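You operate a simulated robot arm through the tools that you are given. There is no shell and no other tool. Be economical: measure what you need, move in short steps, check, and stop when the job is done.

You run a simulated two-armed robot. Do the job below in one go: nothing can be reset, and whatever is moved stays where it is left.

Task
Pick up the large blue cup with one hand, pass it to the other hand and put it on the shelf under the sealer. Set down upright: large blue cup.
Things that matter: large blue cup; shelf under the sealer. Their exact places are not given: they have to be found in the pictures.

Only the result counts: the job must be done as asked and must still hold three seconds after the hand-in. Knocking over, shifting, dropping, spilling or breaking anything else fails it.

Robot
Two 7-joint arms with two-finger parallel grippers on one trunk, on a base that drives. Base frame: it is fixed to the floor where the robot stands at the start and does not move with it; the origin is under the middle of the robot, x ahead of it, y to its left, z up. Readings come in m, rad, newtons and seconds.
The left shoulder is at the start at [0.05, 0.177, 1.179], the right one opposite. With the tool pointing down near the work surface each hand reaches from about 0.22 to 0.7 m from the robot's upright axis, wherever it stands, measured 20 degrees to its own side. Places, roughly: large blue cup (10x10x12 cm) [0.6, -0.1, 0.9]; shelf under the sealer [-1.1, 3.4, 0.5]. Payload 3.43 kg a hand.
Tool frame (each hand has its own): the origin (TCP) lies between the finger pads and is the grasp point; the fingertips stand 0.034 m ahead of it; z points along the fingers, y is the line along which they close. The gripper opens to 0.128 m. The fingers are 0.024 m wide and 0.012 m thick; the gripper's body (0.048 by 0.13 m) begins 0.096 m behind the TCP.
Orientation is that of the tool frame in the base frame, as a unit quaternion [x, y, z, w]. With the fingers straight down and closing along the base's y, the tool's x points along the base's -x, its y along +y and its z along -z.

Tools
- The arms move only by the tool send_rows. It takes "left_moves", "right_moves" or both (then of equal length, played together; a hand with none holds still); each is a list of rows, each an object of numbers (a shift or turn left out is 0, a gripper value left out holds the last): "tx", "ty", "tz": the shift along the base's x, y, z in units of 100 mm (1.0 is 100 mm); "rx", "ry", "rz": the turn, a rotation vector about the base's x, y, z in units of 45 degrees (1.0 is 45 degrees). In form: [{"tx": .., "ty": .., "tz": .., "rx": .., "ry": .., "rz": ..}, ...]. A call has 1 to 10 rows; each row is the pose to reach, as a shift and turn from the pose commanded when the call began. "left_fingers" and "right_fingers" are, for a hand that has rows, the closure in counts, from 0 (fully open) to 255 (shut), set as the call begins (left out, the last holds). A call with a number of a shift or a turn outside -1 to 1 is refused whole. A row lasts 0.2 s, in which the tool goes at most 0.05 m and 0.15 rad; a call with a longer step from one row to the next is refused whole, and so is a gripper value outside its range. Where a pose cannot be reached the arm comes as near as it can. A force on the tool above 40 N (or 10 N above the force at the start of the call, whichever is more), or a blocked arm, ends the call early, and 0.2 s more pass. The fingers move at their own pace (about 0.108 m/s each) and stop on an object; they squeeze with about 24 N. The grip force told is the motor's: it shows also when the fingers shut on nothing. Time passes only in rows, and 0.2 s behind the last, so rows that repeat a pose let the fingers close. The reply holds the time, the measured pose of the TCP, the force on the tool along the base axes, the opening and the grip force, in the units named above and with some noise, with the torque about the TCP (base axes, N m) and any sound that the robot's microphone picked up, and new pictures: "pictures" is both (left out), scene, wrist or none (wrist: the cameras of the hands that moved).
- Cameras (640 x 400 px; columns grow to the right, rows downward): "scene" is now at [0.1538, -0.0243, 1.3385]; the picture's right is [-0.27, -0.96, 0.00], its down [-0.58, 0.16, -0.79] and it looks along [0.77, -0.21, -0.61] (base axes); focal length 293 px, centre (320, 200). "left" rides on the left gripper at [0.076, 0.011, -0.16] in its tool frame; the picture's right is [-0.15, 0.99, 0.00], its down [-0.88, -0.13, -0.46] and it looks along [-0.45, -0.07, 0.89] (tool axes); focal length 234 px, centre (320, 200). "right" rides on the right gripper at [0.076, -0.011, -0.16] in its tool frame; the picture's right is [0.15, 0.99, 0.00], its down [-0.88, 0.13, -0.46] and it looks along [-0.45, 0.07, 0.89] (tool axes); focal length 234 px, centre (320, 200).
- raise_lower(by): slides the trunk up (or, below 0, down) by that many m; the arms and the scene camera ride with it, the base frame stays. It gives what a move gives, with no picture.
- base_move(legs): drives the robot by 1 to 6 legs, each [ahead, turn to the left] in m and rad, along the robot's own axes; the way and the turn of a leg run together, so that a leg with both is an arc; at most 1.5 m and 3.142 rad a leg. The arms and the cameras ride along, it lands a little off, and it stops where it bumps. It gives what a move gives, and a new picture of the scene camera.
- pan_tilt(pan, tilt): turns the head with the scene camera to pan (to the left, within 1.396 rad either way) and tilt (down, from -0.506 to 1.204), counted from straight ahead of the robot. It gives what a move gives, and a new picture of the scene camera.
- measure_at(camera, pixels): for up to 12 pixels [column, row] of the newest picture of that camera ("zoom" is the newest enlarged one), the place [x, y, z] in the base frame of the surface seen there, good to about 0.003 m. It takes no simulated time.
- close_up(camera, box): a new picture of the part [left, top, right, bottom] of that camera's present view, enlarged. It takes no simulated time.
- hand_in(): hands the job in; it is judged then, once.

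Work in short steps. Measure before you move; look again where a grasp or a placing could have gone wrong, and mend it. You have 80 turns and 260 pictures in all, those below and enlarged ones among them. Open the grippers and draw the arms clear of the work before you hand the job in, unless the task says otherwise; then end with one line.

The tools are called after "Request:" as name(argument=value, ...) on one line, values as JSON. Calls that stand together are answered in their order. send_rows: Moves the arms, as the interface text tells. Its arguments: {"type":"object","properties":{"left_moves":{"type":"array"},"left_fingers":{"type":"number"},"right_moves":{"type":"array"},"right_fingers":{"type":"number"},"pictures":{"type":"string","enum":["both","scene","wrist","none"]}},"required":[]} The other tools are called the same way: raise_lower (by) slides the trunk up or down; base_move (legs) drives the base; pan_tilt (pan, tilt) turns the head that bears the scene camera; measure_at (camera, pixels) gives the place of the surface under pixels of a picture; close_up (camera, box) takes an enlarged picture of a part of a camera's view; hand_in () hands the job in.

At the start:

```text
time_s: 0.0
left_position: [0.4281, 0.104, 1.1423]
left_ee_rot: [0.0, 1.0, 0.0, 0.001]
left_ft_force: [-0.5, -0.2, 0.2]
left_wrist_torque: [-0.01, -0.01, 0.0]
left_grip_width: 0.128
left_grasp_force: 0.1
right_position: [0.465, -0.3875, 1.1073]
right_ee_rot: [0.0, 1.0, 0.0, 0.0]
right_ft_force: [0.8, -0.8, -0.1]
right_wrist_torque: [0.01, -0.01, 0.01]
right_grip_width: 0.1282
right_grasp_force: 0.1
trunk travel left (down, up): [-0.35, 0.051]
robot x, y, heading: [0.0033, 0.0008, -0.0]
head pan, tilt: [-0.272, 0.653]
```

scene: 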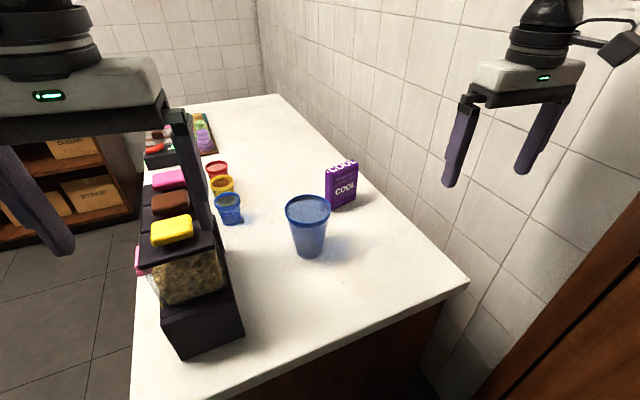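
right: 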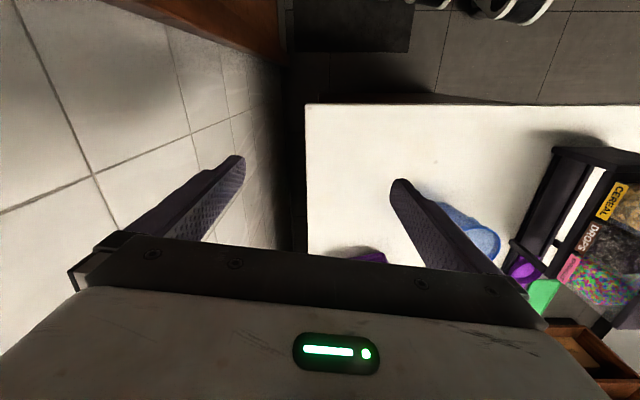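
left: 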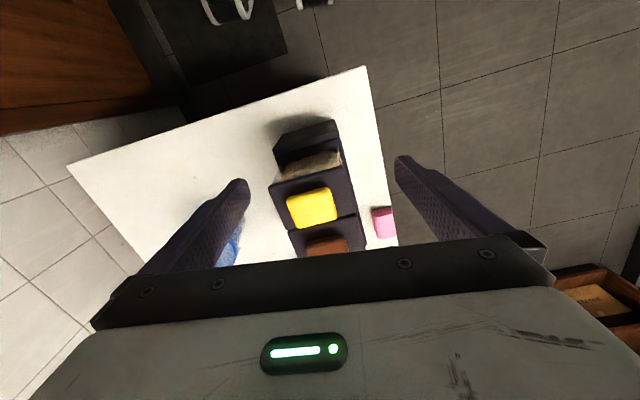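

The large blue cup shows around (308,225) in the scene picture, standing alone on the counter; I measure its rim, sides, foot and the things near it.

Request:
measure_at(camera="scene", pixels=[[308, 225], [308, 250], [286, 208], [330, 208], [308, 218], [308, 197], [310, 258], [228, 200], [340, 190], [215, 260], [360, 280], [308, 208]])

Request:
close_up(camera="scene", box=[200, 150, 400, 275])

```text
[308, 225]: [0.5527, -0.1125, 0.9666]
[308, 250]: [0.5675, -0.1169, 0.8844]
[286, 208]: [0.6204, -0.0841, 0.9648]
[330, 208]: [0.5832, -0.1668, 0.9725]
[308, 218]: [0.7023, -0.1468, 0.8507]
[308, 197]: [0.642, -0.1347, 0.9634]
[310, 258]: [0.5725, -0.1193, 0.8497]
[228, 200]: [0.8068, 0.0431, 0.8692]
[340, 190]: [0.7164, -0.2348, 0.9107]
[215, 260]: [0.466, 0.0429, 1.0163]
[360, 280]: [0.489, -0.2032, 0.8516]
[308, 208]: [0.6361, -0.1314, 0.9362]
```

```text
3.20 times, centred on (300, 212) of scene
```

zoom: 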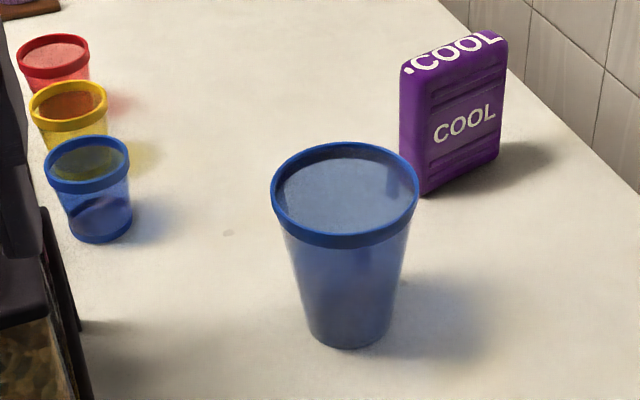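

The cup's middle is about (0.597,-0.124), rim z 0.97 (9.5 cm wide), counter z 0.85. Before choosing grasps I look toward the shelf, to the left/behind.

Request:
pan_tilt(pan=1.396, tilt=0.3)

```text
time_s: 1.7
left_position: [0.4288, 0.1033, 1.1415]
left_ee_rot: [0.0, 1.0, 0.0, 0.0]
left_ft_force: [-0.8, -0.3, -0.8]
left_wrist_torque: [-0.01, 0.04, 0.02]
left_grip_width: 0.1279
left_grasp_force: 0.0
right_position: [0.4659, -0.3891, 1.1094]
right_ee_rot: [0.001, 1.0, 0.0, 0.0]
right_ft_force: [-0.2, 0.3, 0.5]
right_wrist_torque: [-0.02, 0.0, 0.01]
right_grip_width: 0.1282
right_grasp_force: 0.0
trunk travel left (down, up): [-0.35, 0.051]
robot x, y, heading: [0.0013, -0.0023, -0.003]
head pan, tilt: [1.396, 0.3]
```

scene: 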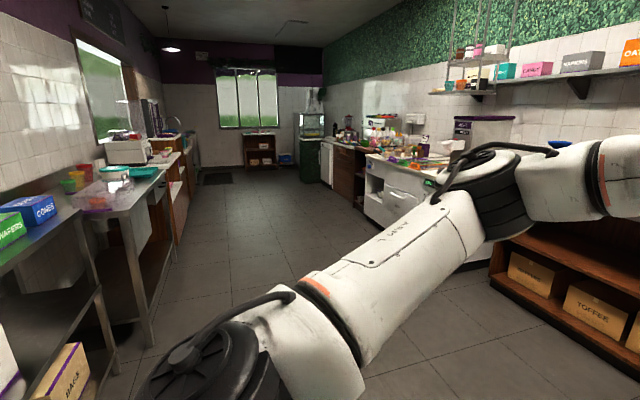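

The left-hand tables have a white box at (127,150), possibly the sealer. I measure there and zoom in.

Request:
close_up(camera="scene", box=[40, 90, 240, 215])

Request:
measure_at(camera="scene", pixels=[[127, 150], [120, 195], [110, 250], [172, 190], [155, 165], [145, 235], [182, 155], [128, 220], [200, 210], [345, 280]])

```text
3.20 times, centred on (140, 152) of scene
```

zoom: 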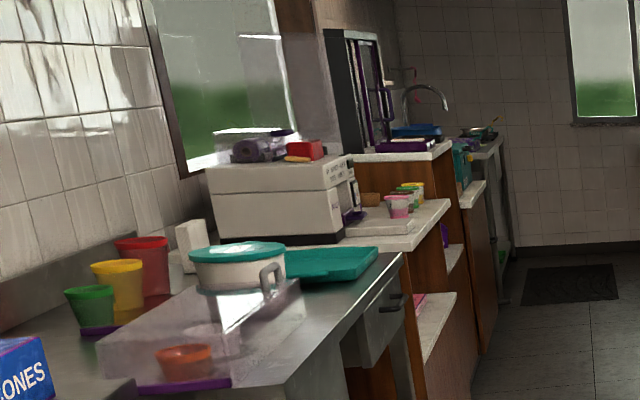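

```text
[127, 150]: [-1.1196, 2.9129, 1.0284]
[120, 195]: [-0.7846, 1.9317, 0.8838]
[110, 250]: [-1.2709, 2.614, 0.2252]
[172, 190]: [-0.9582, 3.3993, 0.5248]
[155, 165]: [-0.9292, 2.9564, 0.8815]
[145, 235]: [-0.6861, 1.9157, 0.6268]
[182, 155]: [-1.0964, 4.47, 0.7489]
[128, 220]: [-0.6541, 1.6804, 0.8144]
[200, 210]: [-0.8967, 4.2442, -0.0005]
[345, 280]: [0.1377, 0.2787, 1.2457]
```

The sealer (white machine) stands on the counter near (-1.1,3.0-3.3), with a marble shelf below at z≈0.525 (pixel 172,190), open toward +x. I turn the head back and begin moving the right hand over the cup.

Request:
pan_tilt(pan=-0.1, tilt=0.65)

Request:
send_rows(right_moves=[{"tx": 0.3, "ty": 0.3}, {"tx": 0.6, "ty": 0.65}, {"tx": 0.7, "ty": 1.0}], right_fingers=0, left_moves=[{"ty": 0.3, "tz": 0.2}, {"ty": 0.6, "tz": 0.4}, {"ty": 0.8, "tz": 0.6}], pictures="none")

Request:
send_rows(right_moves=[{"tx": 0.3, "ty": 0.3}, {"tx": 0.5, "ty": 0.65}, {"tx": 0.61, "ty": 1.0}], pictures="none")

Request:
send_rows(right_moves=[{"ty": 0.3}, {"ty": 0.65}, {"ty": 0.65}], pictures="both")

```text
time_s: 3.3
left_position: [0.4269, 0.104, 1.1409]
left_ee_rot: [0.0, 1.0, 0.0, 0.0]
left_ft_force: [-0.2, 0.5, 0.9]
left_wrist_torque: [0.02, -0.02, -0.01]
left_grip_width: 0.128
left_grasp_force: 0.1
right_position: [0.4655, -0.3868, 1.109]
right_ee_rot: [0.0, 1.0, -0.001, -0.001]
right_ft_force: [-0.2, 0.3, -0.1]
right_wrist_torque: [0.02, 0.02, -0.01]
right_grip_width: 0.1281
right_grasp_force: 0.1
trunk travel left (down, up): [-0.35, 0.051]
robot x, y, heading: [0.0021, -0.0007, 0.002]
head pan, tilt: [-0.099, 0.649]
```

scene: 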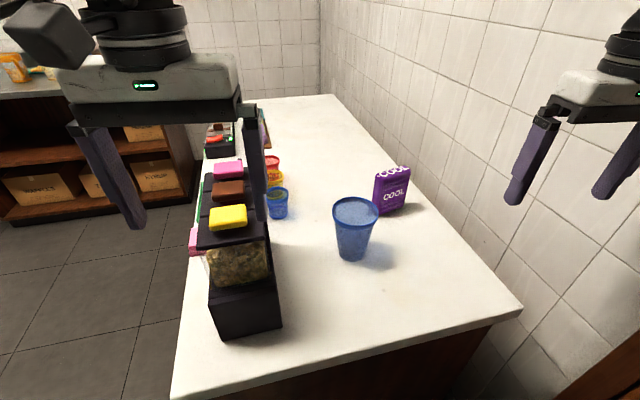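

```text
time_s: 4.1
left_position: [0.4275, 0.1842, 1.2015]
left_ee_rot: [-0.001, 1.0, 0.001, -0.001]
left_ft_force: [-0.6, -0.1, -0.7]
left_wrist_torque: [-0.02, -0.02, -0.02]
left_grip_width: 0.1281
left_grasp_force: 0.1
right_position: [0.5362, -0.2865, 1.1085]
right_ee_rot: [0.0, 1.0, 0.0, 0.001]
right_ft_force: [0.1, 0.4, 0.0]
right_wrist_torque: [-0.03, -0.03, 0.0]
right_grip_width: 0.1281
right_grasp_force: 0.0
trunk travel left (down, up): [-0.35, 0.051]
robot x, y, heading: [-0.0011, 0.0009, -0.004]
head pan, tilt: [-0.099, 0.649]
```

```text
time_s: 4.9
left_position: [0.4297, 0.1835, 1.201]
left_ee_rot: [0.0, 1.0, 0.001, 0.0]
left_ft_force: [-0.2, -0.4, 0.2]
left_wrist_torque: [-0.02, 0.0, 0.0]
left_grip_width: 0.1282
left_grasp_force: 0.0
right_position: [0.5435, -0.2252, 1.0966]
right_ee_rot: [0.001, 1.0, 0.0, 0.001]
right_ft_force: [-0.1, 0.9, -1.2]
right_wrist_torque: [-0.02, -0.04, -0.02]
right_grip_width: 0.1278
right_grasp_force: 0.0
right hand out of reach, approached as far as the arm can: row 1, 2, 3
trunk travel left (down, up): [-0.35, 0.051]
robot x, y, heading: [0.0016, -0.003, -0.0]
head pan, tilt: [-0.099, 0.649]
```

```text
time_s: 5.7
left_position: [0.4272, 0.1821, 1.2008]
left_ee_rot: [0.0, 1.0, 0.0, 0.0]
left_ft_force: [0.8, 0.4, 0.4]
left_wrist_torque: [-0.03, -0.02, -0.03]
left_grip_width: 0.128
left_grasp_force: 0.0
right_position: [0.5157, -0.1905, 1.0904]
right_ee_rot: [-0.001, 1.0, 0.001, 0.001]
right_ft_force: [0.5, -0.1, 0.4]
right_wrist_torque: [0.0, 0.0, 0.01]
right_grip_width: 0.1282
right_grasp_force: 0.1
right hand out of reach, approached as far as the arm can: row 1, 2, 3
trunk travel left (down, up): [-0.35, 0.051]
robot x, y, heading: [-0.0032, 0.001, -0.002]
head pan, tilt: [-0.099, 0.649]
```

scene: 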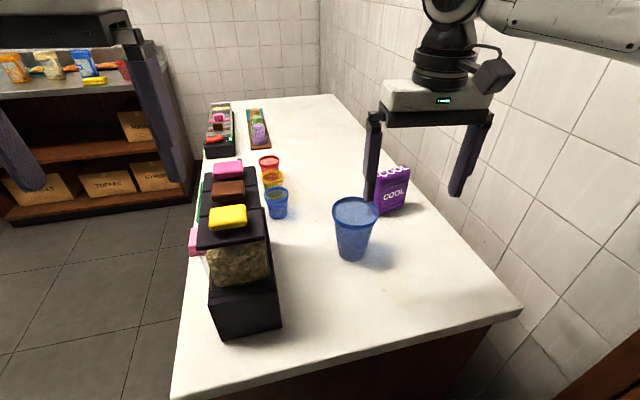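
right: 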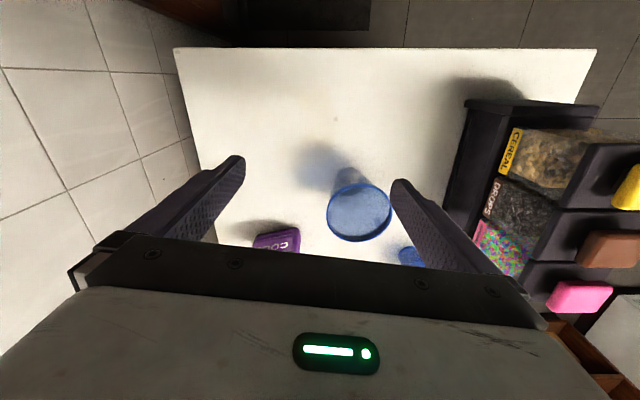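

At this height the straight-down hand can't reach over the cup; I tilt the right hand 30° forward (turn about y), which shifts the wrist back, and check where it lands.

Request:
send_rows(right_moves=[{"ry": -0.17}, {"ry": -0.34}, {"ry": -0.5}, {"ry": -0.667}, {"ry": -0.667}], pictures="both")

```text
time_s: 6.9
left_position: [0.4284, 0.1835, 1.2023]
left_ee_rot: [0.0, 1.0, 0.001, 0.0]
left_ft_force: [-0.7, -0.7, 0.0]
left_wrist_torque: [-0.03, 0.0, 0.01]
left_grip_width: 0.1283
left_grasp_force: 0.0
right_position: [0.5149, -0.1908, 1.0915]
right_ee_rot: [0.001, 0.966, 0.0, 0.259]
right_ft_force: [-0.1, 0.0, -0.5]
right_wrist_torque: [0.02, -0.02, -0.02]
right_grip_width: 0.1279
right_grasp_force: 0.0
trunk travel left (down, up): [-0.35, 0.051]
robot x, y, heading: [0.0019, -0.0022, -0.003]
head pan, tilt: [-0.099, 0.649]
```

scene: 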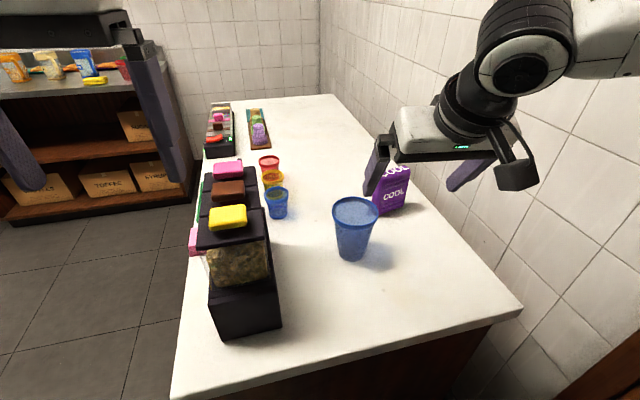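
right: 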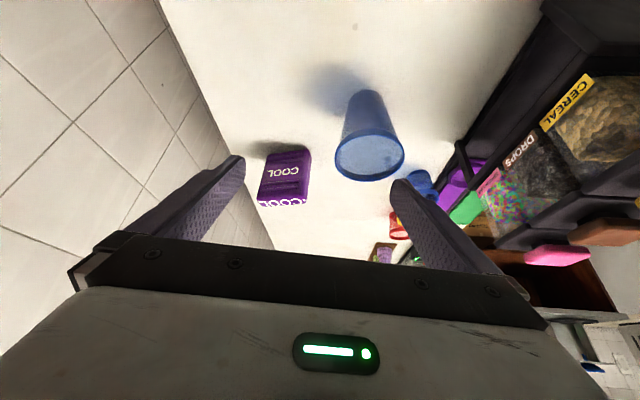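

Tilted hand works. I go to a pre-grasp point at (0.538,-0.124,1.06) and check that the fingers straddle the cup.

Request:
send_rows(right_moves=[{"ty": 0.35, "tx": 0.1}, {"ty": 0.67, "tx": 0.23, "tz": -0.3}, {"ty": 0.67, "tx": 0.23, "tz": -0.3}], pictures="both")

```text
time_s: 7.7
left_position: [0.4267, 0.1842, 1.2031]
left_ee_rot: [0.0, 1.0, 0.0, 0.001]
left_ft_force: [-0.9, 0.4, 0.5]
left_wrist_torque: [0.01, 0.0, -0.01]
left_grip_width: 0.128
left_grasp_force: 0.1
right_position: [0.5371, -0.1231, 1.0635]
right_ee_rot: [0.001, 0.966, -0.001, 0.259]
right_ft_force: [-0.1, 0.6, 0.1]
right_wrist_torque: [-0.05, -0.02, -0.02]
right_grip_width: 0.1278
right_grasp_force: 0.0
trunk travel left (down, up): [-0.35, 0.051]
robot x, y, heading: [-0.0007, -0.0028, 0.001]
head pan, tilt: [-0.099, 0.649]
```

scene: 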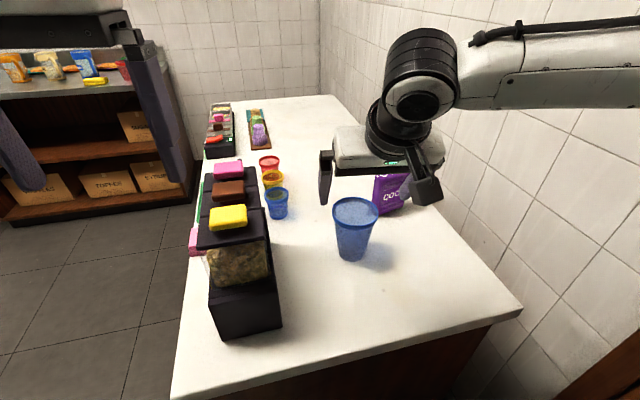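
right: 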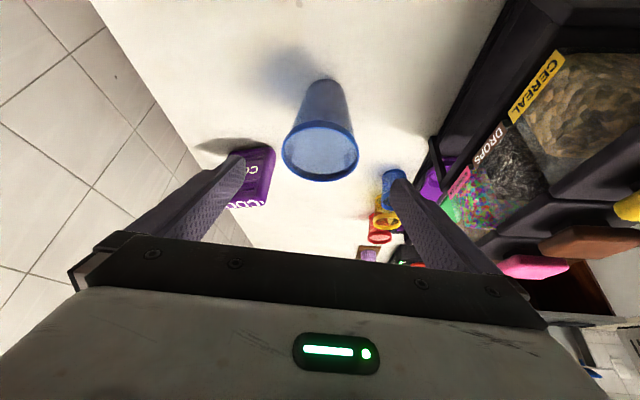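

Cup is centred between the fingers (320,150). I descend along the tool axis to the rim.

Request:
send_rows(right_moves=[{"tx": 0.2, "tz": -0.33}, {"tx": 0.4, "tz": -0.66}, {"tx": 0.57, "tz": -0.98}, {"tx": 0.6, "tz": -1.0}, {"tx": 0.6, "tz": -1.0}], pictures="both")

```text
time_s: 8.9
left_position: [0.4286, 0.1828, 1.2019]
left_ee_rot: [0.0, 1.0, 0.0, 0.0]
left_ft_force: [-0.9, -0.3, 0.8]
left_wrist_torque: [0.0, 0.0, 0.0]
left_grip_width: 0.1283
left_grasp_force: 0.0
right_position: [0.5746, -0.1582, 0.9757]
right_ee_rot: [0.0, 0.966, 0.001, 0.259]
right_ft_force: [0.3, -0.2, -0.6]
right_wrist_torque: [0.0, 0.0, -0.02]
right_grip_width: 0.1282
right_grasp_force: 0.2
right hand out of reach, approached as far as the arm can: row 1, 2, 3, 4, 5
trunk travel left (down, up): [-0.35, 0.051]
robot x, y, heading: [0.0029, 0.0015, 0.0]
head pan, tilt: [-0.099, 0.649]
```

scene: 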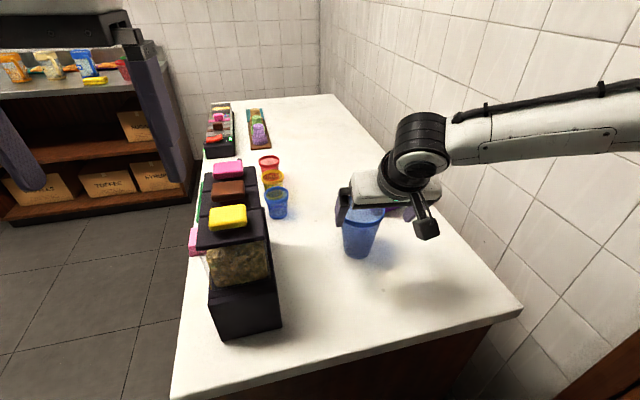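
right: 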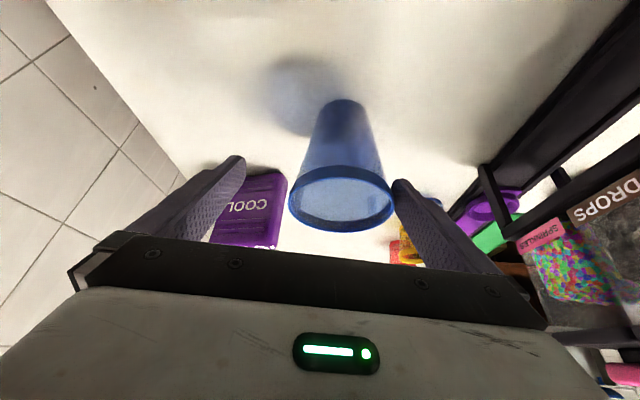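

The hand ran short and drifted to y=-0.158; the left finger is right at the cup's side and the cup may have shifted. I measure the cup and look closer.

Request:
close_up(camera="scene", box=[300, 160, 460, 260])

Request:
measure_at(camera="right", pixels=[[292, 200], [390, 200], [340, 172], [340, 229], [402, 188], [395, 200], [343, 103], [240, 165]])

```text
4.00 times, centred on (380, 210) of scene
```

zoom: 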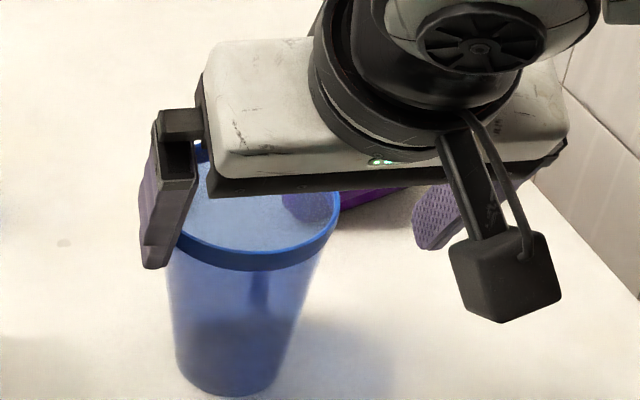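

```text
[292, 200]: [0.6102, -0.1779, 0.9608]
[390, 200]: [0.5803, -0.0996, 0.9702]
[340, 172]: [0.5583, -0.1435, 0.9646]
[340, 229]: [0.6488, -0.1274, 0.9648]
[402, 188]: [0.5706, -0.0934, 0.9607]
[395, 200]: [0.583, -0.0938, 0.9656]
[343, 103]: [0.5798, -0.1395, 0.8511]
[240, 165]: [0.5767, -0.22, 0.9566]
```

The finger nudged the cup 1 cm to about (0.603,-0.138); it stands upright. The reach toward the midline is short, so I back off up and right, then turn the base left so the cup is more on the right arm's side.

Request:
send_rows(right_moves=[{"tx": -0.2, "tz": 0.33}, {"tx": -0.4, "tz": 0.66}, {"tx": -0.6, "tz": 1.0}, {"tx": -0.6, "ty": -0.4, "tz": 1.0}, {"tx": -0.6, "ty": -0.8, "tz": 1.0}, {"tx": -0.6, "ty": -1.0, "tz": 1.0}], pictures="none")

Request:
base_move(legs=[[0.0, 0.3]])

```text
time_s: 10.3
left_position: [0.4278, 0.1828, 1.2019]
left_ee_rot: [0.0, 1.0, 0.0, 0.0]
left_ft_force: [-0.5, -0.5, 0.3]
left_wrist_torque: [0.02, 0.0, -0.01]
left_grip_width: 0.128
left_grasp_force: 0.0
right_position: [0.5144, -0.2573, 1.0757]
right_ee_rot: [0.0, 0.966, 0.0, 0.258]
right_ft_force: [-0.5, -0.2, -0.4]
right_wrist_torque: [0.04, -0.04, -0.01]
right_grip_width: 0.128
right_grasp_force: 0.1
trunk travel left (down, up): [-0.35, 0.051]
robot x, y, heading: [0.0043, 0.0046, -0.002]
head pan, tilt: [-0.099, 0.649]
```

```text
time_s: 11.7
left_position: [0.3553, 0.3018, 1.2013]
left_ee_rot: [-0.15, 0.989, -0.001, 0.0]
left_ft_force: [0.4, 0.8, 0.1]
left_wrist_torque: [-0.01, -0.02, -0.01]
left_grip_width: 0.1282
left_grasp_force: 0.0
right_position: [0.5675, -0.0923, 1.0759]
right_ee_rot: [-0.146, 0.955, 0.04, 0.256]
right_ft_force: [-0.5, 0.3, -0.1]
right_wrist_torque: [0.02, 0.02, 0.02]
right_grip_width: 0.1281
right_grasp_force: 0.1
trunk travel left (down, up): [-0.35, 0.051]
robot x, y, heading: [-0.0023, 0.0002, 0.3]
head pan, tilt: [-0.099, 0.649]
```

scene: 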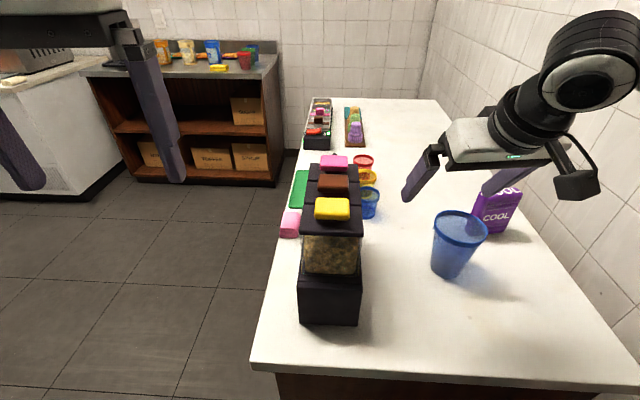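

The hand now yaws 17° left; the cup is more to the right. I re-measure the cup's rim and the purple box's near corner.

Request:
measure_at(camera="scene", pixels=[[434, 225], [487, 226], [462, 212], [458, 241], [447, 277], [475, 225], [480, 215], [500, 205], [519, 190], [488, 230]])

Request:
close_up(camera="scene", box=[380, 160, 540, 285])

```text
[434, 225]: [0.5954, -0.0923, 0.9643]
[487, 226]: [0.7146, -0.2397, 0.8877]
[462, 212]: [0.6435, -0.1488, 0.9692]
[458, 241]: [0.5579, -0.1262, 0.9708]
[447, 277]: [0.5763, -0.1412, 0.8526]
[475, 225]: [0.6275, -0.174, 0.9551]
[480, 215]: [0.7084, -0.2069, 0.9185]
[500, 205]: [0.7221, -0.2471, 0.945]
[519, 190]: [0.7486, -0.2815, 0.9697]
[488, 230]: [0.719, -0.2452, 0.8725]
```

```text
3.20 times, centred on (460, 222) of scene
```

zoom: 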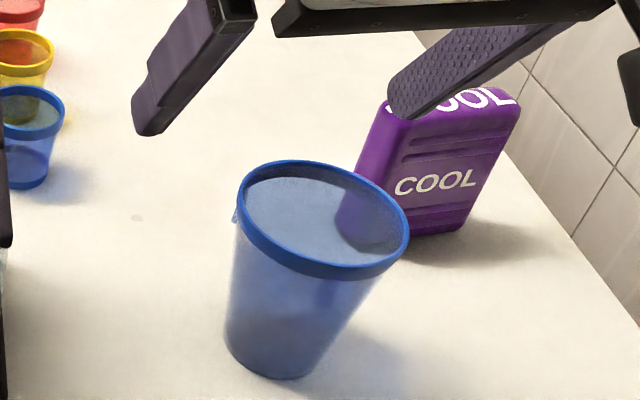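

Cup centre now (0.601,-0.138), box front at x≈0.71: clear. I move to the pre-grasp point on the tilted approach line.

Request:
send_rows(right_moves=[{"tx": -0.1, "ty": -0.32, "tz": 0}, {"tx": -0.2, "ty": -0.63, "tz": -0.2}, {"tx": -0.2, "ty": -0.63, "tz": -0.2}], pictures="wrist")

```text
time_s: 12.5
left_position: [0.3541, 0.3028, 1.2013]
left_ee_rot: [-0.15, 0.989, 0.0, 0.0]
left_ft_force: [-0.4, -0.1, -0.7]
left_wrist_torque: [-0.01, 0.0, 0.0]
left_grip_width: 0.128
left_grasp_force: 0.1
right_position: [0.5476, -0.1562, 1.0568]
right_ee_rot: [-0.146, 0.955, 0.039, 0.255]
right_ft_force: [-0.1, 0.3, -0.1]
right_wrist_torque: [0.0, -0.01, -0.04]
right_grip_width: 0.1279
right_grasp_force: 0.1
trunk travel left (down, up): [-0.35, 0.051]
robot x, y, heading: [0.0001, -0.0016, 0.298]
head pan, tilt: [-0.099, 0.649]
```

right: 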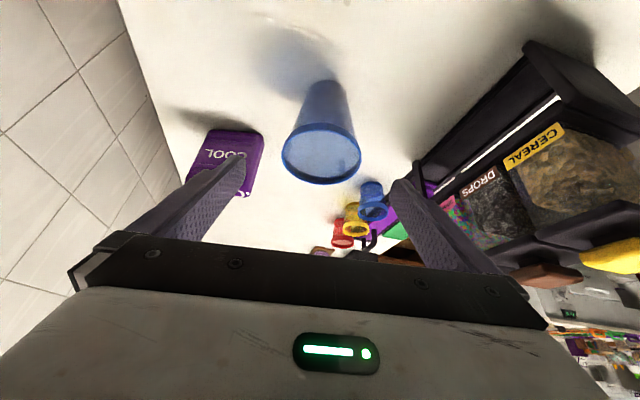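

The cup is centred (321,155). I descend along the axis.

Request:
send_rows(right_moves=[{"tx": 0.18, "ty": 0.06, "tz": -0.33}, {"tx": 0.36, "ty": 0.12, "tz": -0.66}, {"tx": 0.54, "ty": 0.17, "tz": -0.98}, {"tx": 0.54, "ty": 0.17, "tz": -0.98}], pictures="both")

```text
time_s: 13.5
left_position: [0.3545, 0.3013, 1.2018]
left_ee_rot: [-0.151, 0.989, 0.001, 0.0]
left_ft_force: [-0.8, 0.6, -0.1]
left_wrist_torque: [0.02, -0.01, -0.05]
left_grip_width: 0.128
left_grasp_force: 0.1
right_position: [0.6004, -0.1398, 0.9572]
right_ee_rot: [-0.146, 0.955, 0.04, 0.257]
right_ft_force: [0.0, -0.2, 0.6]
right_wrist_torque: [-0.02, 0.0, 0.03]
right_grip_width: 0.128
right_grasp_force: 0.1
trunk travel left (down, up): [-0.35, 0.051]
robot x, y, heading: [-0.0009, 0.0007, 0.305]
head pan, tilt: [-0.099, 0.649]
```

scene: 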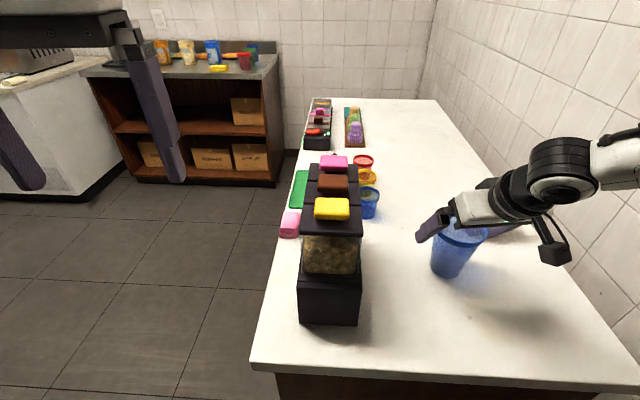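
right: 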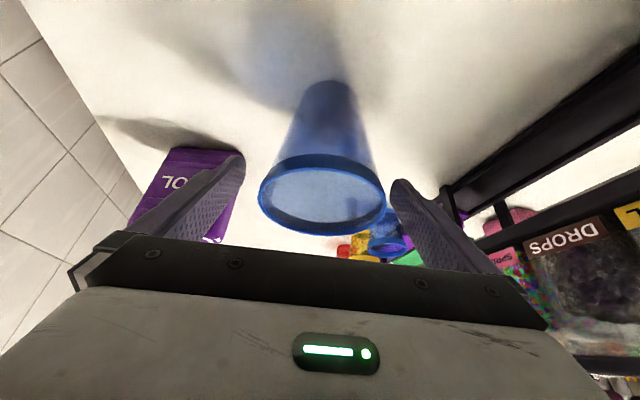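

On target: TCP at the rim's centre, fingers on both sides. I close the right fingers.

Request:
send_rows(right_moves=[{}, {}, {}, {}, {}], right_fingers=255, pictures="wrist")

```text
time_s: 14.7
left_position: [0.3556, 0.3009, 1.2002]
left_ee_rot: [-0.151, 0.989, 0.0, -0.001]
left_ft_force: [0.2, 0.7, 0.3]
left_wrist_torque: [-0.02, 0.0, 0.05]
left_grip_width: 0.1279
left_grasp_force: 0.0
right_position: [0.6016, -0.1395, 0.9585]
right_ee_rot: [-0.145, 0.955, 0.039, 0.256]
right_ft_force: [-0.2, 0.7, -0.2]
right_wrist_torque: [-0.05, 0.02, 0.0]
right_grip_width: 0.0881
right_grasp_force: 24.7
trunk travel left (down, up): [-0.35, 0.051]
robot x, y, heading: [0.0034, -0.001, 0.3]
head pan, tilt: [-0.099, 0.649]
```

right: 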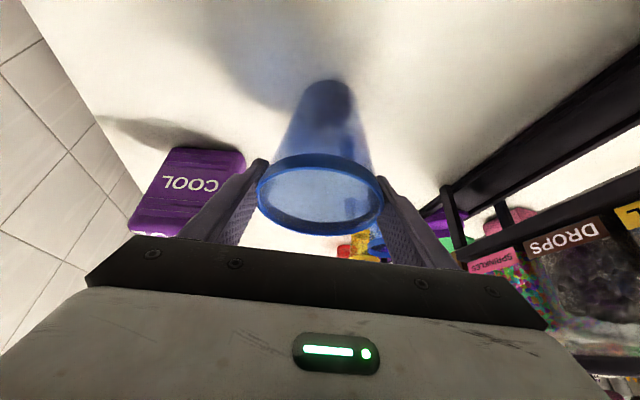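

Gripped (88 mm, 24.7 N). I lift while drawing back a little.

Request:
send_rows(right_moves=[{"tz": 0.2}, {"tz": 0.5, "tx": -0.1}, {"tz": 0.8, "tx": -0.3}, {"tz": 1.0, "tx": -0.5}, {"tz": 1.0, "tx": -0.6}], pictures="both")

```text
time_s: 15.9
left_position: [0.3556, 0.3025, 1.2019]
left_ee_rot: [-0.15, 0.989, 0.0, 0.0]
left_ft_force: [-0.5, 0.0, -0.2]
left_wrist_torque: [0.01, -0.02, -0.01]
left_grip_width: 0.1281
left_grasp_force: 0.0
right_position: [0.5409, -0.1399, 1.0576]
right_ee_rot: [-0.146, 0.955, 0.039, 0.256]
right_ft_force: [0.3, 0.6, -0.1]
right_wrist_torque: [0.03, 0.01, 0.04]
right_grip_width: 0.0877
right_grasp_force: 24.5
trunk travel left (down, up): [-0.35, 0.051]
robot x, y, heading: [0.0007, -0.0005, 0.302]
head pan, tilt: [-0.099, 0.649]
```

scene: 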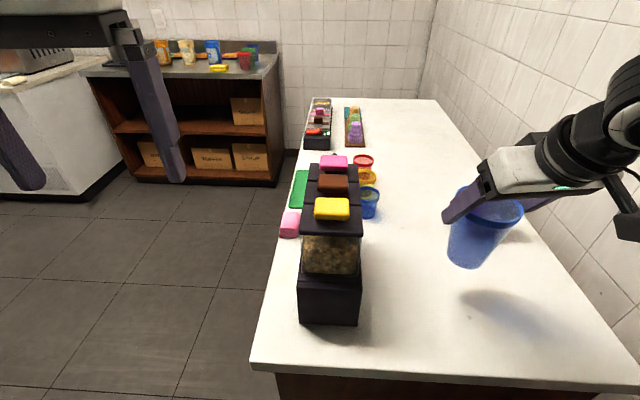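
right: 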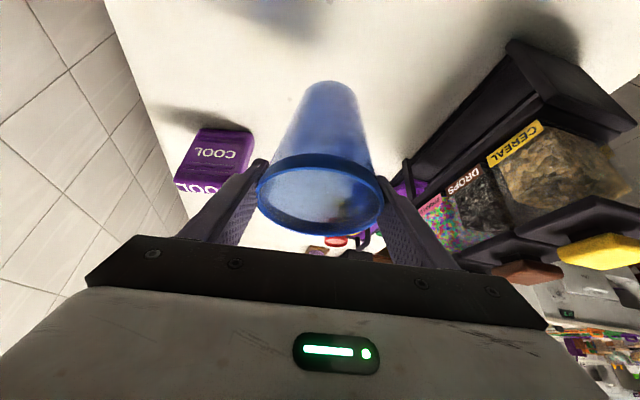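

Cup is held and clear. Before backing away from the counter I measure the wall on the right and the counter edges.

Request:
measure_at(camera="scene", pixels=[[560, 120], [620, 280], [400, 372], [260, 360], [310, 300], [330, 210], [350, 240], [485, 235], [470, 265], [290, 225]])

Request:
pan_tilt(pan=-1.396, tilt=0.5)

Request:
pan_tilt(pan=1.396, tilt=0.5)

```text
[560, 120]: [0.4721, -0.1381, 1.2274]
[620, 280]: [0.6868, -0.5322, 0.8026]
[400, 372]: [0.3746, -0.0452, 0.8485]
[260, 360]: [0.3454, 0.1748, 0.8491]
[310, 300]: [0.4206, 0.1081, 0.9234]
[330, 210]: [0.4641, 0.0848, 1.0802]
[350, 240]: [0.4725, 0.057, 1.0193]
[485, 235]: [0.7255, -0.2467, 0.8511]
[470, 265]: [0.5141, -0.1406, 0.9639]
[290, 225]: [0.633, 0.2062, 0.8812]
```

```text
time_s: 17.4
left_position: [0.3549, 0.3013, 1.2017]
left_ee_rot: [-0.151, 0.989, 0.0, 0.0]
left_ft_force: [0.7, 0.0, -0.1]
left_wrist_torque: [-0.01, -0.01, -0.02]
left_grip_width: 0.1281
left_grasp_force: 0.2
right_position: [0.5404, -0.1392, 1.0566]
right_ee_rot: [-0.145, 0.955, 0.039, 0.256]
right_ft_force: [0.1, 0.8, -0.3]
right_wrist_torque: [-0.01, 0.0, 0.0]
right_grip_width: 0.088
right_grasp_force: 23.8
trunk travel left (down, up): [-0.35, 0.051]
robot x, y, heading: [-0.0004, 0.0014, 0.3]
head pan, tilt: [-1.396, 0.499]
```

scene: 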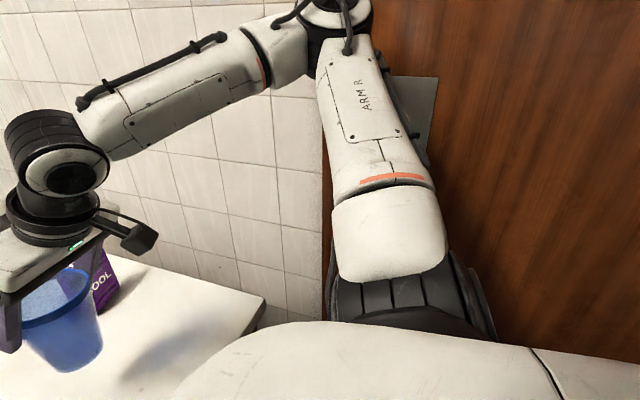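

```text
time_s: 19.8
left_position: [0.3546, 0.3023, 1.2023]
left_ee_rot: [-0.15, 0.989, 0.0, -0.001]
left_ft_force: [-0.7, -0.1, 1.0]
left_wrist_torque: [-0.04, -0.01, -0.02]
left_grip_width: 0.128
left_grasp_force: 0.0
right_position: [0.542, -0.1387, 1.0583]
right_ee_rot: [-0.146, 0.955, 0.039, 0.256]
right_ft_force: [0.4, -0.9, -1.1]
right_wrist_torque: [-0.01, -0.02, -0.01]
right_grip_width: 0.0878
right_grasp_force: 23.8
trunk travel left (down, up): [-0.35, 0.051]
robot x, y, heading: [0.0016, -0.0029, 0.3]
head pan, tilt: [1.396, 0.499]
```

scene: 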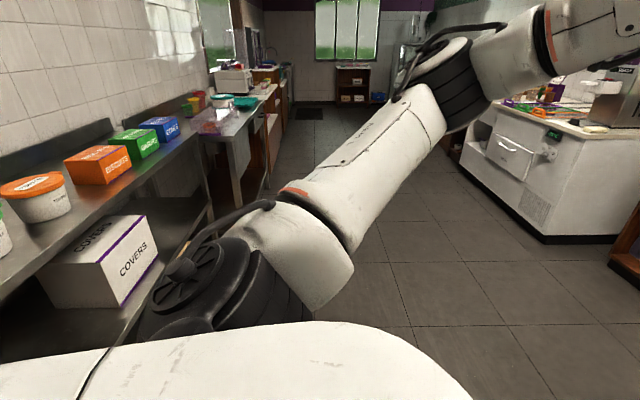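

The right elbow is near the wall/door; left-side shelves run along at -x. I measure those edges to know the room for driving.

Request:
measure_at(camera="scene", pixels=[[60, 262], [200, 140], [210, 210], [130, 350], [265, 100], [268, 150], [250, 190], [230, 85], [540, 240], [490, 100], [285, 60]])

Request:
close_up(camera="scene", box=[180, 50, 340, 150])

```text
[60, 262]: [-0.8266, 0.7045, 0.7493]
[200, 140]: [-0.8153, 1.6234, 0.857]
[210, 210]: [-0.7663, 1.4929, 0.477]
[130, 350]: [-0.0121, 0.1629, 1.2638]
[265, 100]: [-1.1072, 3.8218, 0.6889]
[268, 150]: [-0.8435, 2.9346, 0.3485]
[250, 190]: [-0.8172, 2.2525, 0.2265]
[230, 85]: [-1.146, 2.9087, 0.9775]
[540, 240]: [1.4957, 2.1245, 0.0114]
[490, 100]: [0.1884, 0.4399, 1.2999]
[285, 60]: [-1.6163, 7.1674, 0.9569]
```

```text
4.00 times, centred on (260, 100) of scene
```

zoom: 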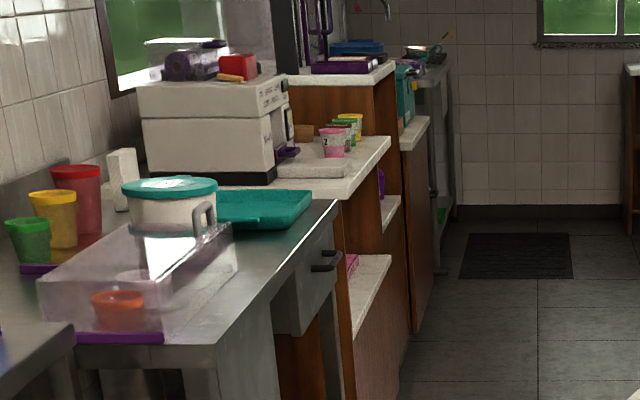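

Corridor is free between x≈-0.8 and the counter. I tuck the cup in and up (clear of the dispensers, top z≈1.08), then will turn toward the open floor for the handover.

Request:
send_rows(right_moves=[{"tx": -0.2, "tz": 0.3}, {"tx": -0.4, "ty": 0.1, "tz": 0.6}, {"tx": -0.6, "ty": 0.1, "tz": 0.85}, {"tx": -0.8, "ty": 0.2, "tz": 0.95}, {"tx": -0.9, "ty": 0.2, "tz": 0.95}], pictures="none")

Request:
send_rows(right_moves=[{"tx": -0.2, "ty": 0.1, "tz": 0.2}, {"tx": -0.4, "ty": 0.15, "tz": 0.45}], pictures="none")

Request:
raise_lower(by=0.05)

Request:
pan_tilt(pan=-0.3, tilt=0.7)

```text
time_s: 21.0
left_position: [0.3549, 0.3013, 1.2016]
left_ee_rot: [-0.15, 0.989, 0.0, 0.0]
left_ft_force: [-0.4, -0.6, 0.4]
left_wrist_torque: [0.02, 0.03, -0.01]
left_grip_width: 0.128
left_grasp_force: 0.0
right_position: [0.4501, -0.1188, 1.152]
right_ee_rot: [-0.145, 0.955, 0.039, 0.256]
right_ft_force: [0.6, -1.0, -0.8]
right_wrist_torque: [-0.01, 0.01, -0.01]
right_grip_width: 0.0878
right_grasp_force: 24.2
trunk travel left (down, up): [-0.35, 0.051]
robot x, y, heading: [0.0001, 0.0006, 0.303]
head pan, tilt: [1.396, 0.499]
```

```text
time_s: 21.6
left_position: [0.3546, 0.3025, 1.2023]
left_ee_rot: [-0.15, 0.989, 0.0, 0.0]
left_ft_force: [0.0, 0.3, -0.1]
left_wrist_torque: [-0.02, 0.0, 0.01]
left_grip_width: 0.1282
left_grasp_force: 0.0
right_position: [0.4111, -0.104, 1.1983]
right_ee_rot: [-0.146, 0.955, 0.039, 0.255]
right_ft_force: [0.1, 0.8, -0.5]
right_wrist_torque: [0.03, 0.0, 0.02]
right_grip_width: 0.0877
right_grasp_force: 24.0
trunk travel left (down, up): [-0.35, 0.051]
robot x, y, heading: [-0.0014, -0.0013, 0.299]
head pan, tilt: [1.396, 0.499]
```

```text
time_s: 22.5
left_position: [0.3549, 0.3016, 1.2517]
left_ee_rot: [-0.15, 0.989, 0.001, 0.0]
left_ft_force: [0.5, -0.1, -0.5]
left_wrist_torque: [0.02, -0.01, -0.01]
left_grip_width: 0.128
left_grasp_force: 0.1
right_position: [0.4121, -0.1031, 1.2482]
right_ee_rot: [-0.145, 0.955, 0.039, 0.256]
right_ft_force: [-0.6, 0.5, 0.2]
right_wrist_torque: [0.01, 0.0, -0.03]
right_grip_width: 0.0877
right_grasp_force: 24.2
trunk travel left (down, up): [-0.4, 0.001]
robot x, y, heading: [-0.0027, -0.0004, 0.299]
head pan, tilt: [1.396, 0.499]
```

```text
time_s: 24.3
left_position: [0.3544, 0.3017, 1.2509]
left_ee_rot: [-0.151, 0.989, -0.001, 0.001]
left_ft_force: [-0.3, 0.3, -0.1]
left_wrist_torque: [-0.02, 0.01, -0.02]
left_grip_width: 0.1281
left_grasp_force: 0.1
right_position: [0.4134, -0.1035, 1.2474]
right_ee_rot: [-0.145, 0.955, 0.039, 0.256]
right_ft_force: [-0.5, -0.2, -0.8]
right_wrist_torque: [-0.01, 0.02, 0.04]
right_grip_width: 0.0873
right_grasp_force: 23.7
trunk travel left (down, up): [-0.4, 0.001]
robot x, y, heading: [0.0014, 0.0013, 0.299]
head pan, tilt: [-0.3, 0.7]
```

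scene: 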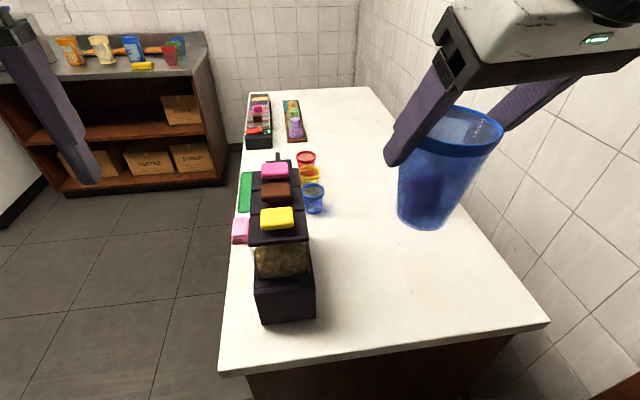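

Cup is held high and clear. I turn the base to face +y (heading ~1.57), into the open floor.

Request:
base_move(legs=[[0.0, 0.6], [0.0, 0.67]])

```text
time_s: 28.1
left_position: [-0.179, 0.4297, 1.2524]
left_ee_rot: [-0.704, 0.71, 0.001, -0.001]
left_ft_force: [0.4, -0.7, -0.2]
left_wrist_torque: [0.03, 0.0, 0.05]
left_grip_width: 0.1279
left_grasp_force: 0.2
right_position: [0.2227, 0.361, 1.2486]
right_ee_rot: [-0.681, 0.685, 0.182, 0.183]
right_ft_force: [-0.3, -0.6, -0.7]
right_wrist_torque: [0.0, -0.01, -0.01]
right_grip_width: 0.0878
right_grasp_force: 24.1
trunk travel left (down, up): [-0.4, 0.001]
robot x, y, heading: [0.0008, -0.0026, 1.566]
head pan, tilt: [-0.3, 0.7]
```

scene: 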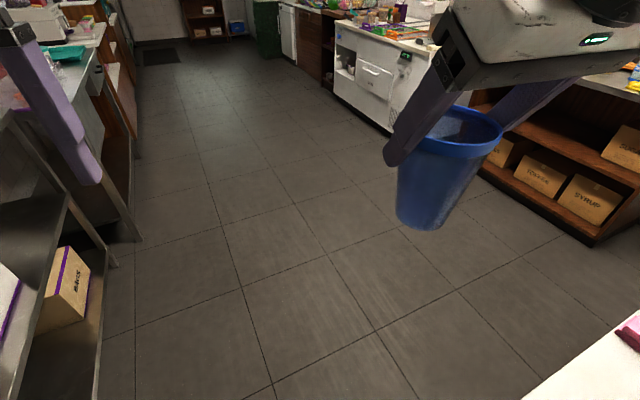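

The floor ahead is open. I turn the left hand for a side grasp (tool pitched 60° forward from down), keeping it to the left of the cup.

Request:
send_rows(left_moves=[{"rx": 0.167, "ty": -0.1}, {"rx": 0.333, "ty": -0.2}, {"rx": 0.5, "ty": -0.3}, {"rx": 0.667, "ty": -0.4}, {"rx": 0.833, "ty": -0.5}, {"rx": 1.0, "ty": -0.5}], left_fingers=0, pictures="none")

Request:
send_rows(left_moves=[{"rx": 0.167}, {"rx": 0.333}, {"rx": 0.333}], pictures="none")

Request:
send_rows(left_moves=[{"rz": -0.167}, {"rz": -0.333}, {"rz": -0.5}, {"rz": -0.667}, {"rz": -0.833}, {"rz": -0.889}], pictures="both")

```text
time_s: 29.5
left_position: [-0.1809, 0.3794, 1.2518]
left_ee_rot: [-0.651, 0.655, 0.272, 0.27]
left_ft_force: [-0.3, 0.3, -0.3]
left_wrist_torque: [0.05, 0.03, 0.0]
left_grip_width: 0.128
left_grasp_force: 0.1
right_position: [0.2229, 0.3611, 1.2479]
right_ee_rot: [-0.681, 0.685, 0.182, 0.184]
right_ft_force: [0.3, 0.2, -1.0]
right_wrist_torque: [0.02, 0.01, 0.01]
right_grip_width: 0.0876
right_grasp_force: 24.2
trunk travel left (down, up): [-0.4, 0.001]
robot x, y, heading: [0.0005, 0.0032, 1.569]
head pan, tilt: [-0.3, 0.7]
```

```text
time_s: 30.3
left_position: [-0.1692, 0.399, 1.2741]
left_ee_rot: [-0.61, 0.615, 0.355, 0.351]
left_ft_force: [0.0, 0.2, -0.2]
left_wrist_torque: [0.0, 0.0, 0.01]
left_grip_width: 0.1282
left_grasp_force: 0.1
left hand out of reach, approached as far as the arm can: row 2, 3
right_position: [0.2239, 0.3614, 1.2487]
right_ee_rot: [-0.681, 0.685, 0.182, 0.184]
right_ft_force: [0.1, -0.4, -1.0]
right_wrist_torque: [-0.04, -0.04, 0.02]
right_grip_width: 0.0878
right_grasp_force: 24.4
trunk travel left (down, up): [-0.4, 0.001]
robot x, y, heading: [-0.002, 0.0016, 1.566]
head pan, tilt: [-0.3, 0.7]
```

```text
time_s: 31.7
left_position: [-0.1698, 0.3984, 1.274]
left_ee_rot: [-0.362, 0.786, 0.213, 0.454]
left_ft_force: [-0.2, 0.5, -0.4]
left_wrist_torque: [0.0, 0.01, 0.02]
left_grip_width: 0.1279
left_grasp_force: 0.1
left hand out of reach, approached as far as the arm can: row 1, 2
right_position: [0.2233, 0.3625, 1.2479]
right_ee_rot: [-0.681, 0.685, 0.182, 0.184]
right_ft_force: [0.1, 0.2, 0.1]
right_wrist_torque: [0.01, -0.03, -0.01]
right_grip_width: 0.0878
right_grasp_force: 23.9
trunk travel left (down, up): [-0.4, 0.001]
robot x, y, heading: [-0.0013, -0.0014, 1.56]
head pan, tilt: [-0.3, 0.7]
```

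scene: 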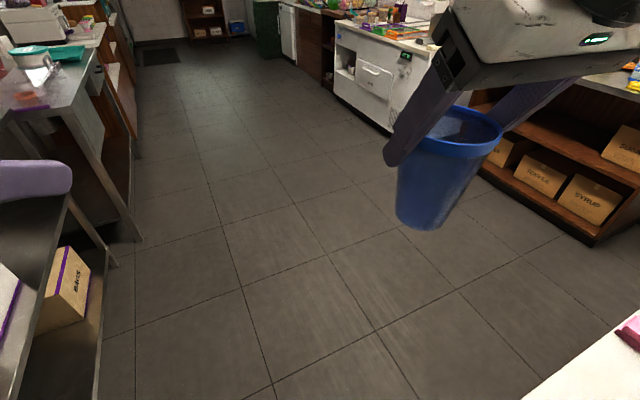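
left: 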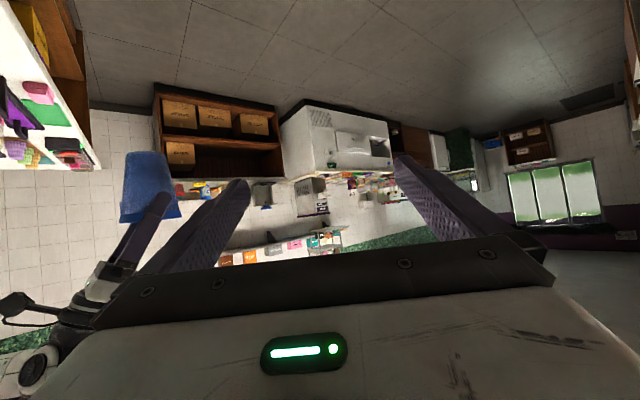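

The left hand is yawed 40° right and 30° below level. I pitch it up another 15°, lower it, and bring the right hand with the cup nearer the middle.

Request:
send_rows(left_moves=[{"tz": -0.3, "tx": -0.1}, {"tz": -0.6, "tx": -0.2}, {"tz": -0.9, "tx": -0.2, "rx": 0.13, "ry": -0.11}, {"tz": -1.0, "tx": -0.2, "rx": 0.254, "ry": -0.216}, {"tz": -1.0, "tx": -0.2, "rx": 0.254, "ry": -0.216}], right_moves=[{"tx": -0.25, "ty": 0.1, "tz": -0.1}, {"tx": -0.5, "ty": 0.2, "tz": -0.2}, {"tx": -0.75, "ty": 0.4, "tz": -0.3}, {"tx": -1.0, "ty": 0.5, "tz": -0.3}, {"tx": -1.0, "ty": 0.5, "tz": -0.3}], pictures="none")

Request:
pan_tilt(pan=0.0, tilt=0.55)

```text
time_s: 32.9
left_position: [-0.2045, 0.4235, 1.1739]
left_ee_rot: [-0.332, 0.721, 0.258, 0.551]
left_ft_force: [0.8, 0.0, 0.5]
left_wrist_torque: [0.0, 0.01, 0.03]
left_grip_width: 0.1279
left_grasp_force: 0.1
left hand out of reach, approached as far as the arm can: row 3, 4, 5
right_position: [0.123, 0.4101, 1.2179]
right_ee_rot: [-0.68, 0.686, 0.184, 0.184]
right_ft_force: [-0.4, -0.6, 0.3]
right_wrist_torque: [0.0, -0.04, -0.01]
right_grip_width: 0.0877
right_grasp_force: 24.2
trunk travel left (down, up): [-0.4, 0.001]
robot x, y, heading: [0.0027, 0.0002, 1.56]
head pan, tilt: [-0.3, 0.7]
```

```text
time_s: 33.7
left_position: [-0.2047, 0.4237, 1.1752]
left_ee_rot: [-0.331, 0.72, 0.258, 0.552]
left_ft_force: [0.1, -0.2, 0.5]
left_wrist_torque: [-0.02, 0.0, -0.01]
left_grip_width: 0.128
left_grasp_force: 0.0
right_position: [0.1234, 0.4114, 1.218]
right_ee_rot: [-0.681, 0.685, 0.183, 0.184]
right_ft_force: [-0.4, 0.3, -0.5]
right_wrist_torque: [0.0, 0.01, 0.0]
right_grip_width: 0.0877
right_grasp_force: 23.9
trunk travel left (down, up): [-0.4, 0.001]
robot x, y, heading: [0.0013, -0.0024, 1.567]
head pan, tilt: [0.0, 0.55]
```

scene: 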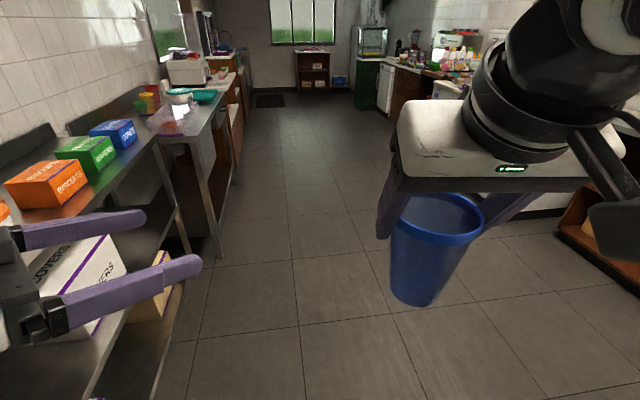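

Left hand is ready (15° below level, yawed right). I move the cup to about (0.06,0.48) in front, then the left hand to a pre-grasp point behind-left of it.

Request:
send_rows(right_moves=[{"tx": -0.2, "ty": 0.23}, {"tx": -0.4, "ty": 0.46}, {"tx": -0.63, "ty": 0.69}, {"tx": -0.63, "ty": 0.69}], left_moves=[{"tx": 0.25, "ty": -0.1}, {"tx": 0.5, "ty": -0.2}, {"tx": 0.8, "ty": -0.4}, {"tx": 0.8, "ty": -0.4}], pictures="both")

```text
time_s: 34.7
left_position: [-0.1386, 0.4487, 1.1783]
left_ee_rot: [-0.332, 0.72, 0.259, 0.551]
left_ft_force: [0.3, -1.1, -0.8]
left_wrist_torque: [-0.04, 0.01, 0.04]
left_grip_width: 0.1282
left_grasp_force: 0.0
left hand out of reach, approached as far as the arm can: row 1, 2, 3, 4
right_position: [0.1048, 0.4441, 1.2205]
right_ee_rot: [-0.68, 0.686, 0.184, 0.183]
right_ft_force: [-0.8, -0.5, -0.7]
right_wrist_torque: [0.01, -0.05, -0.01]
right_grip_width: 0.0874
right_grasp_force: 23.5
right hand out of reach, approached as far as the arm can: row 2, 3, 4
trunk travel left (down, up): [-0.4, 0.001]
robot x, y, heading: [0.0004, -0.0, 1.566]
head pan, tilt: [0.0, 0.55]
```

scene: 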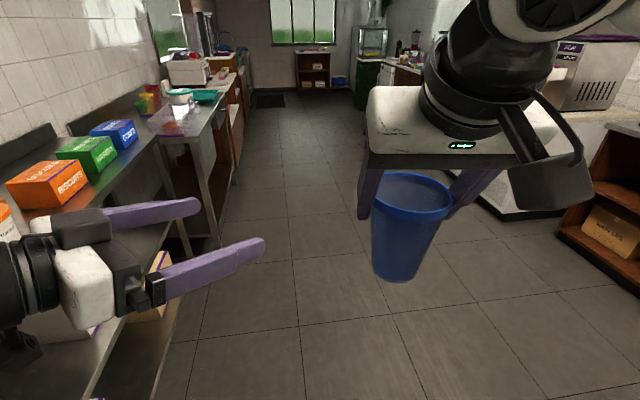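
right: 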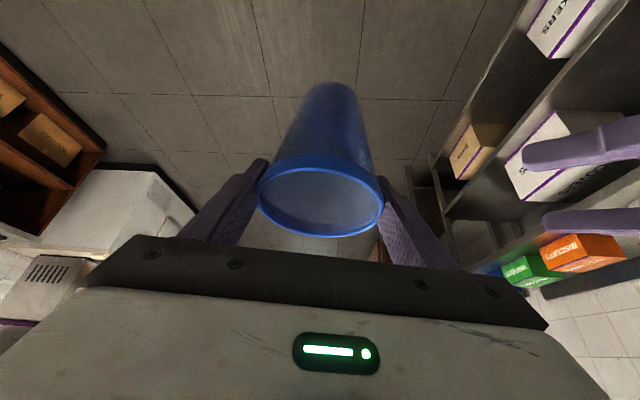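
left: 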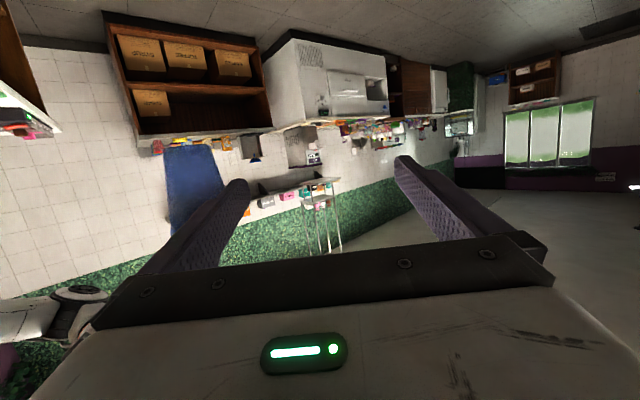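

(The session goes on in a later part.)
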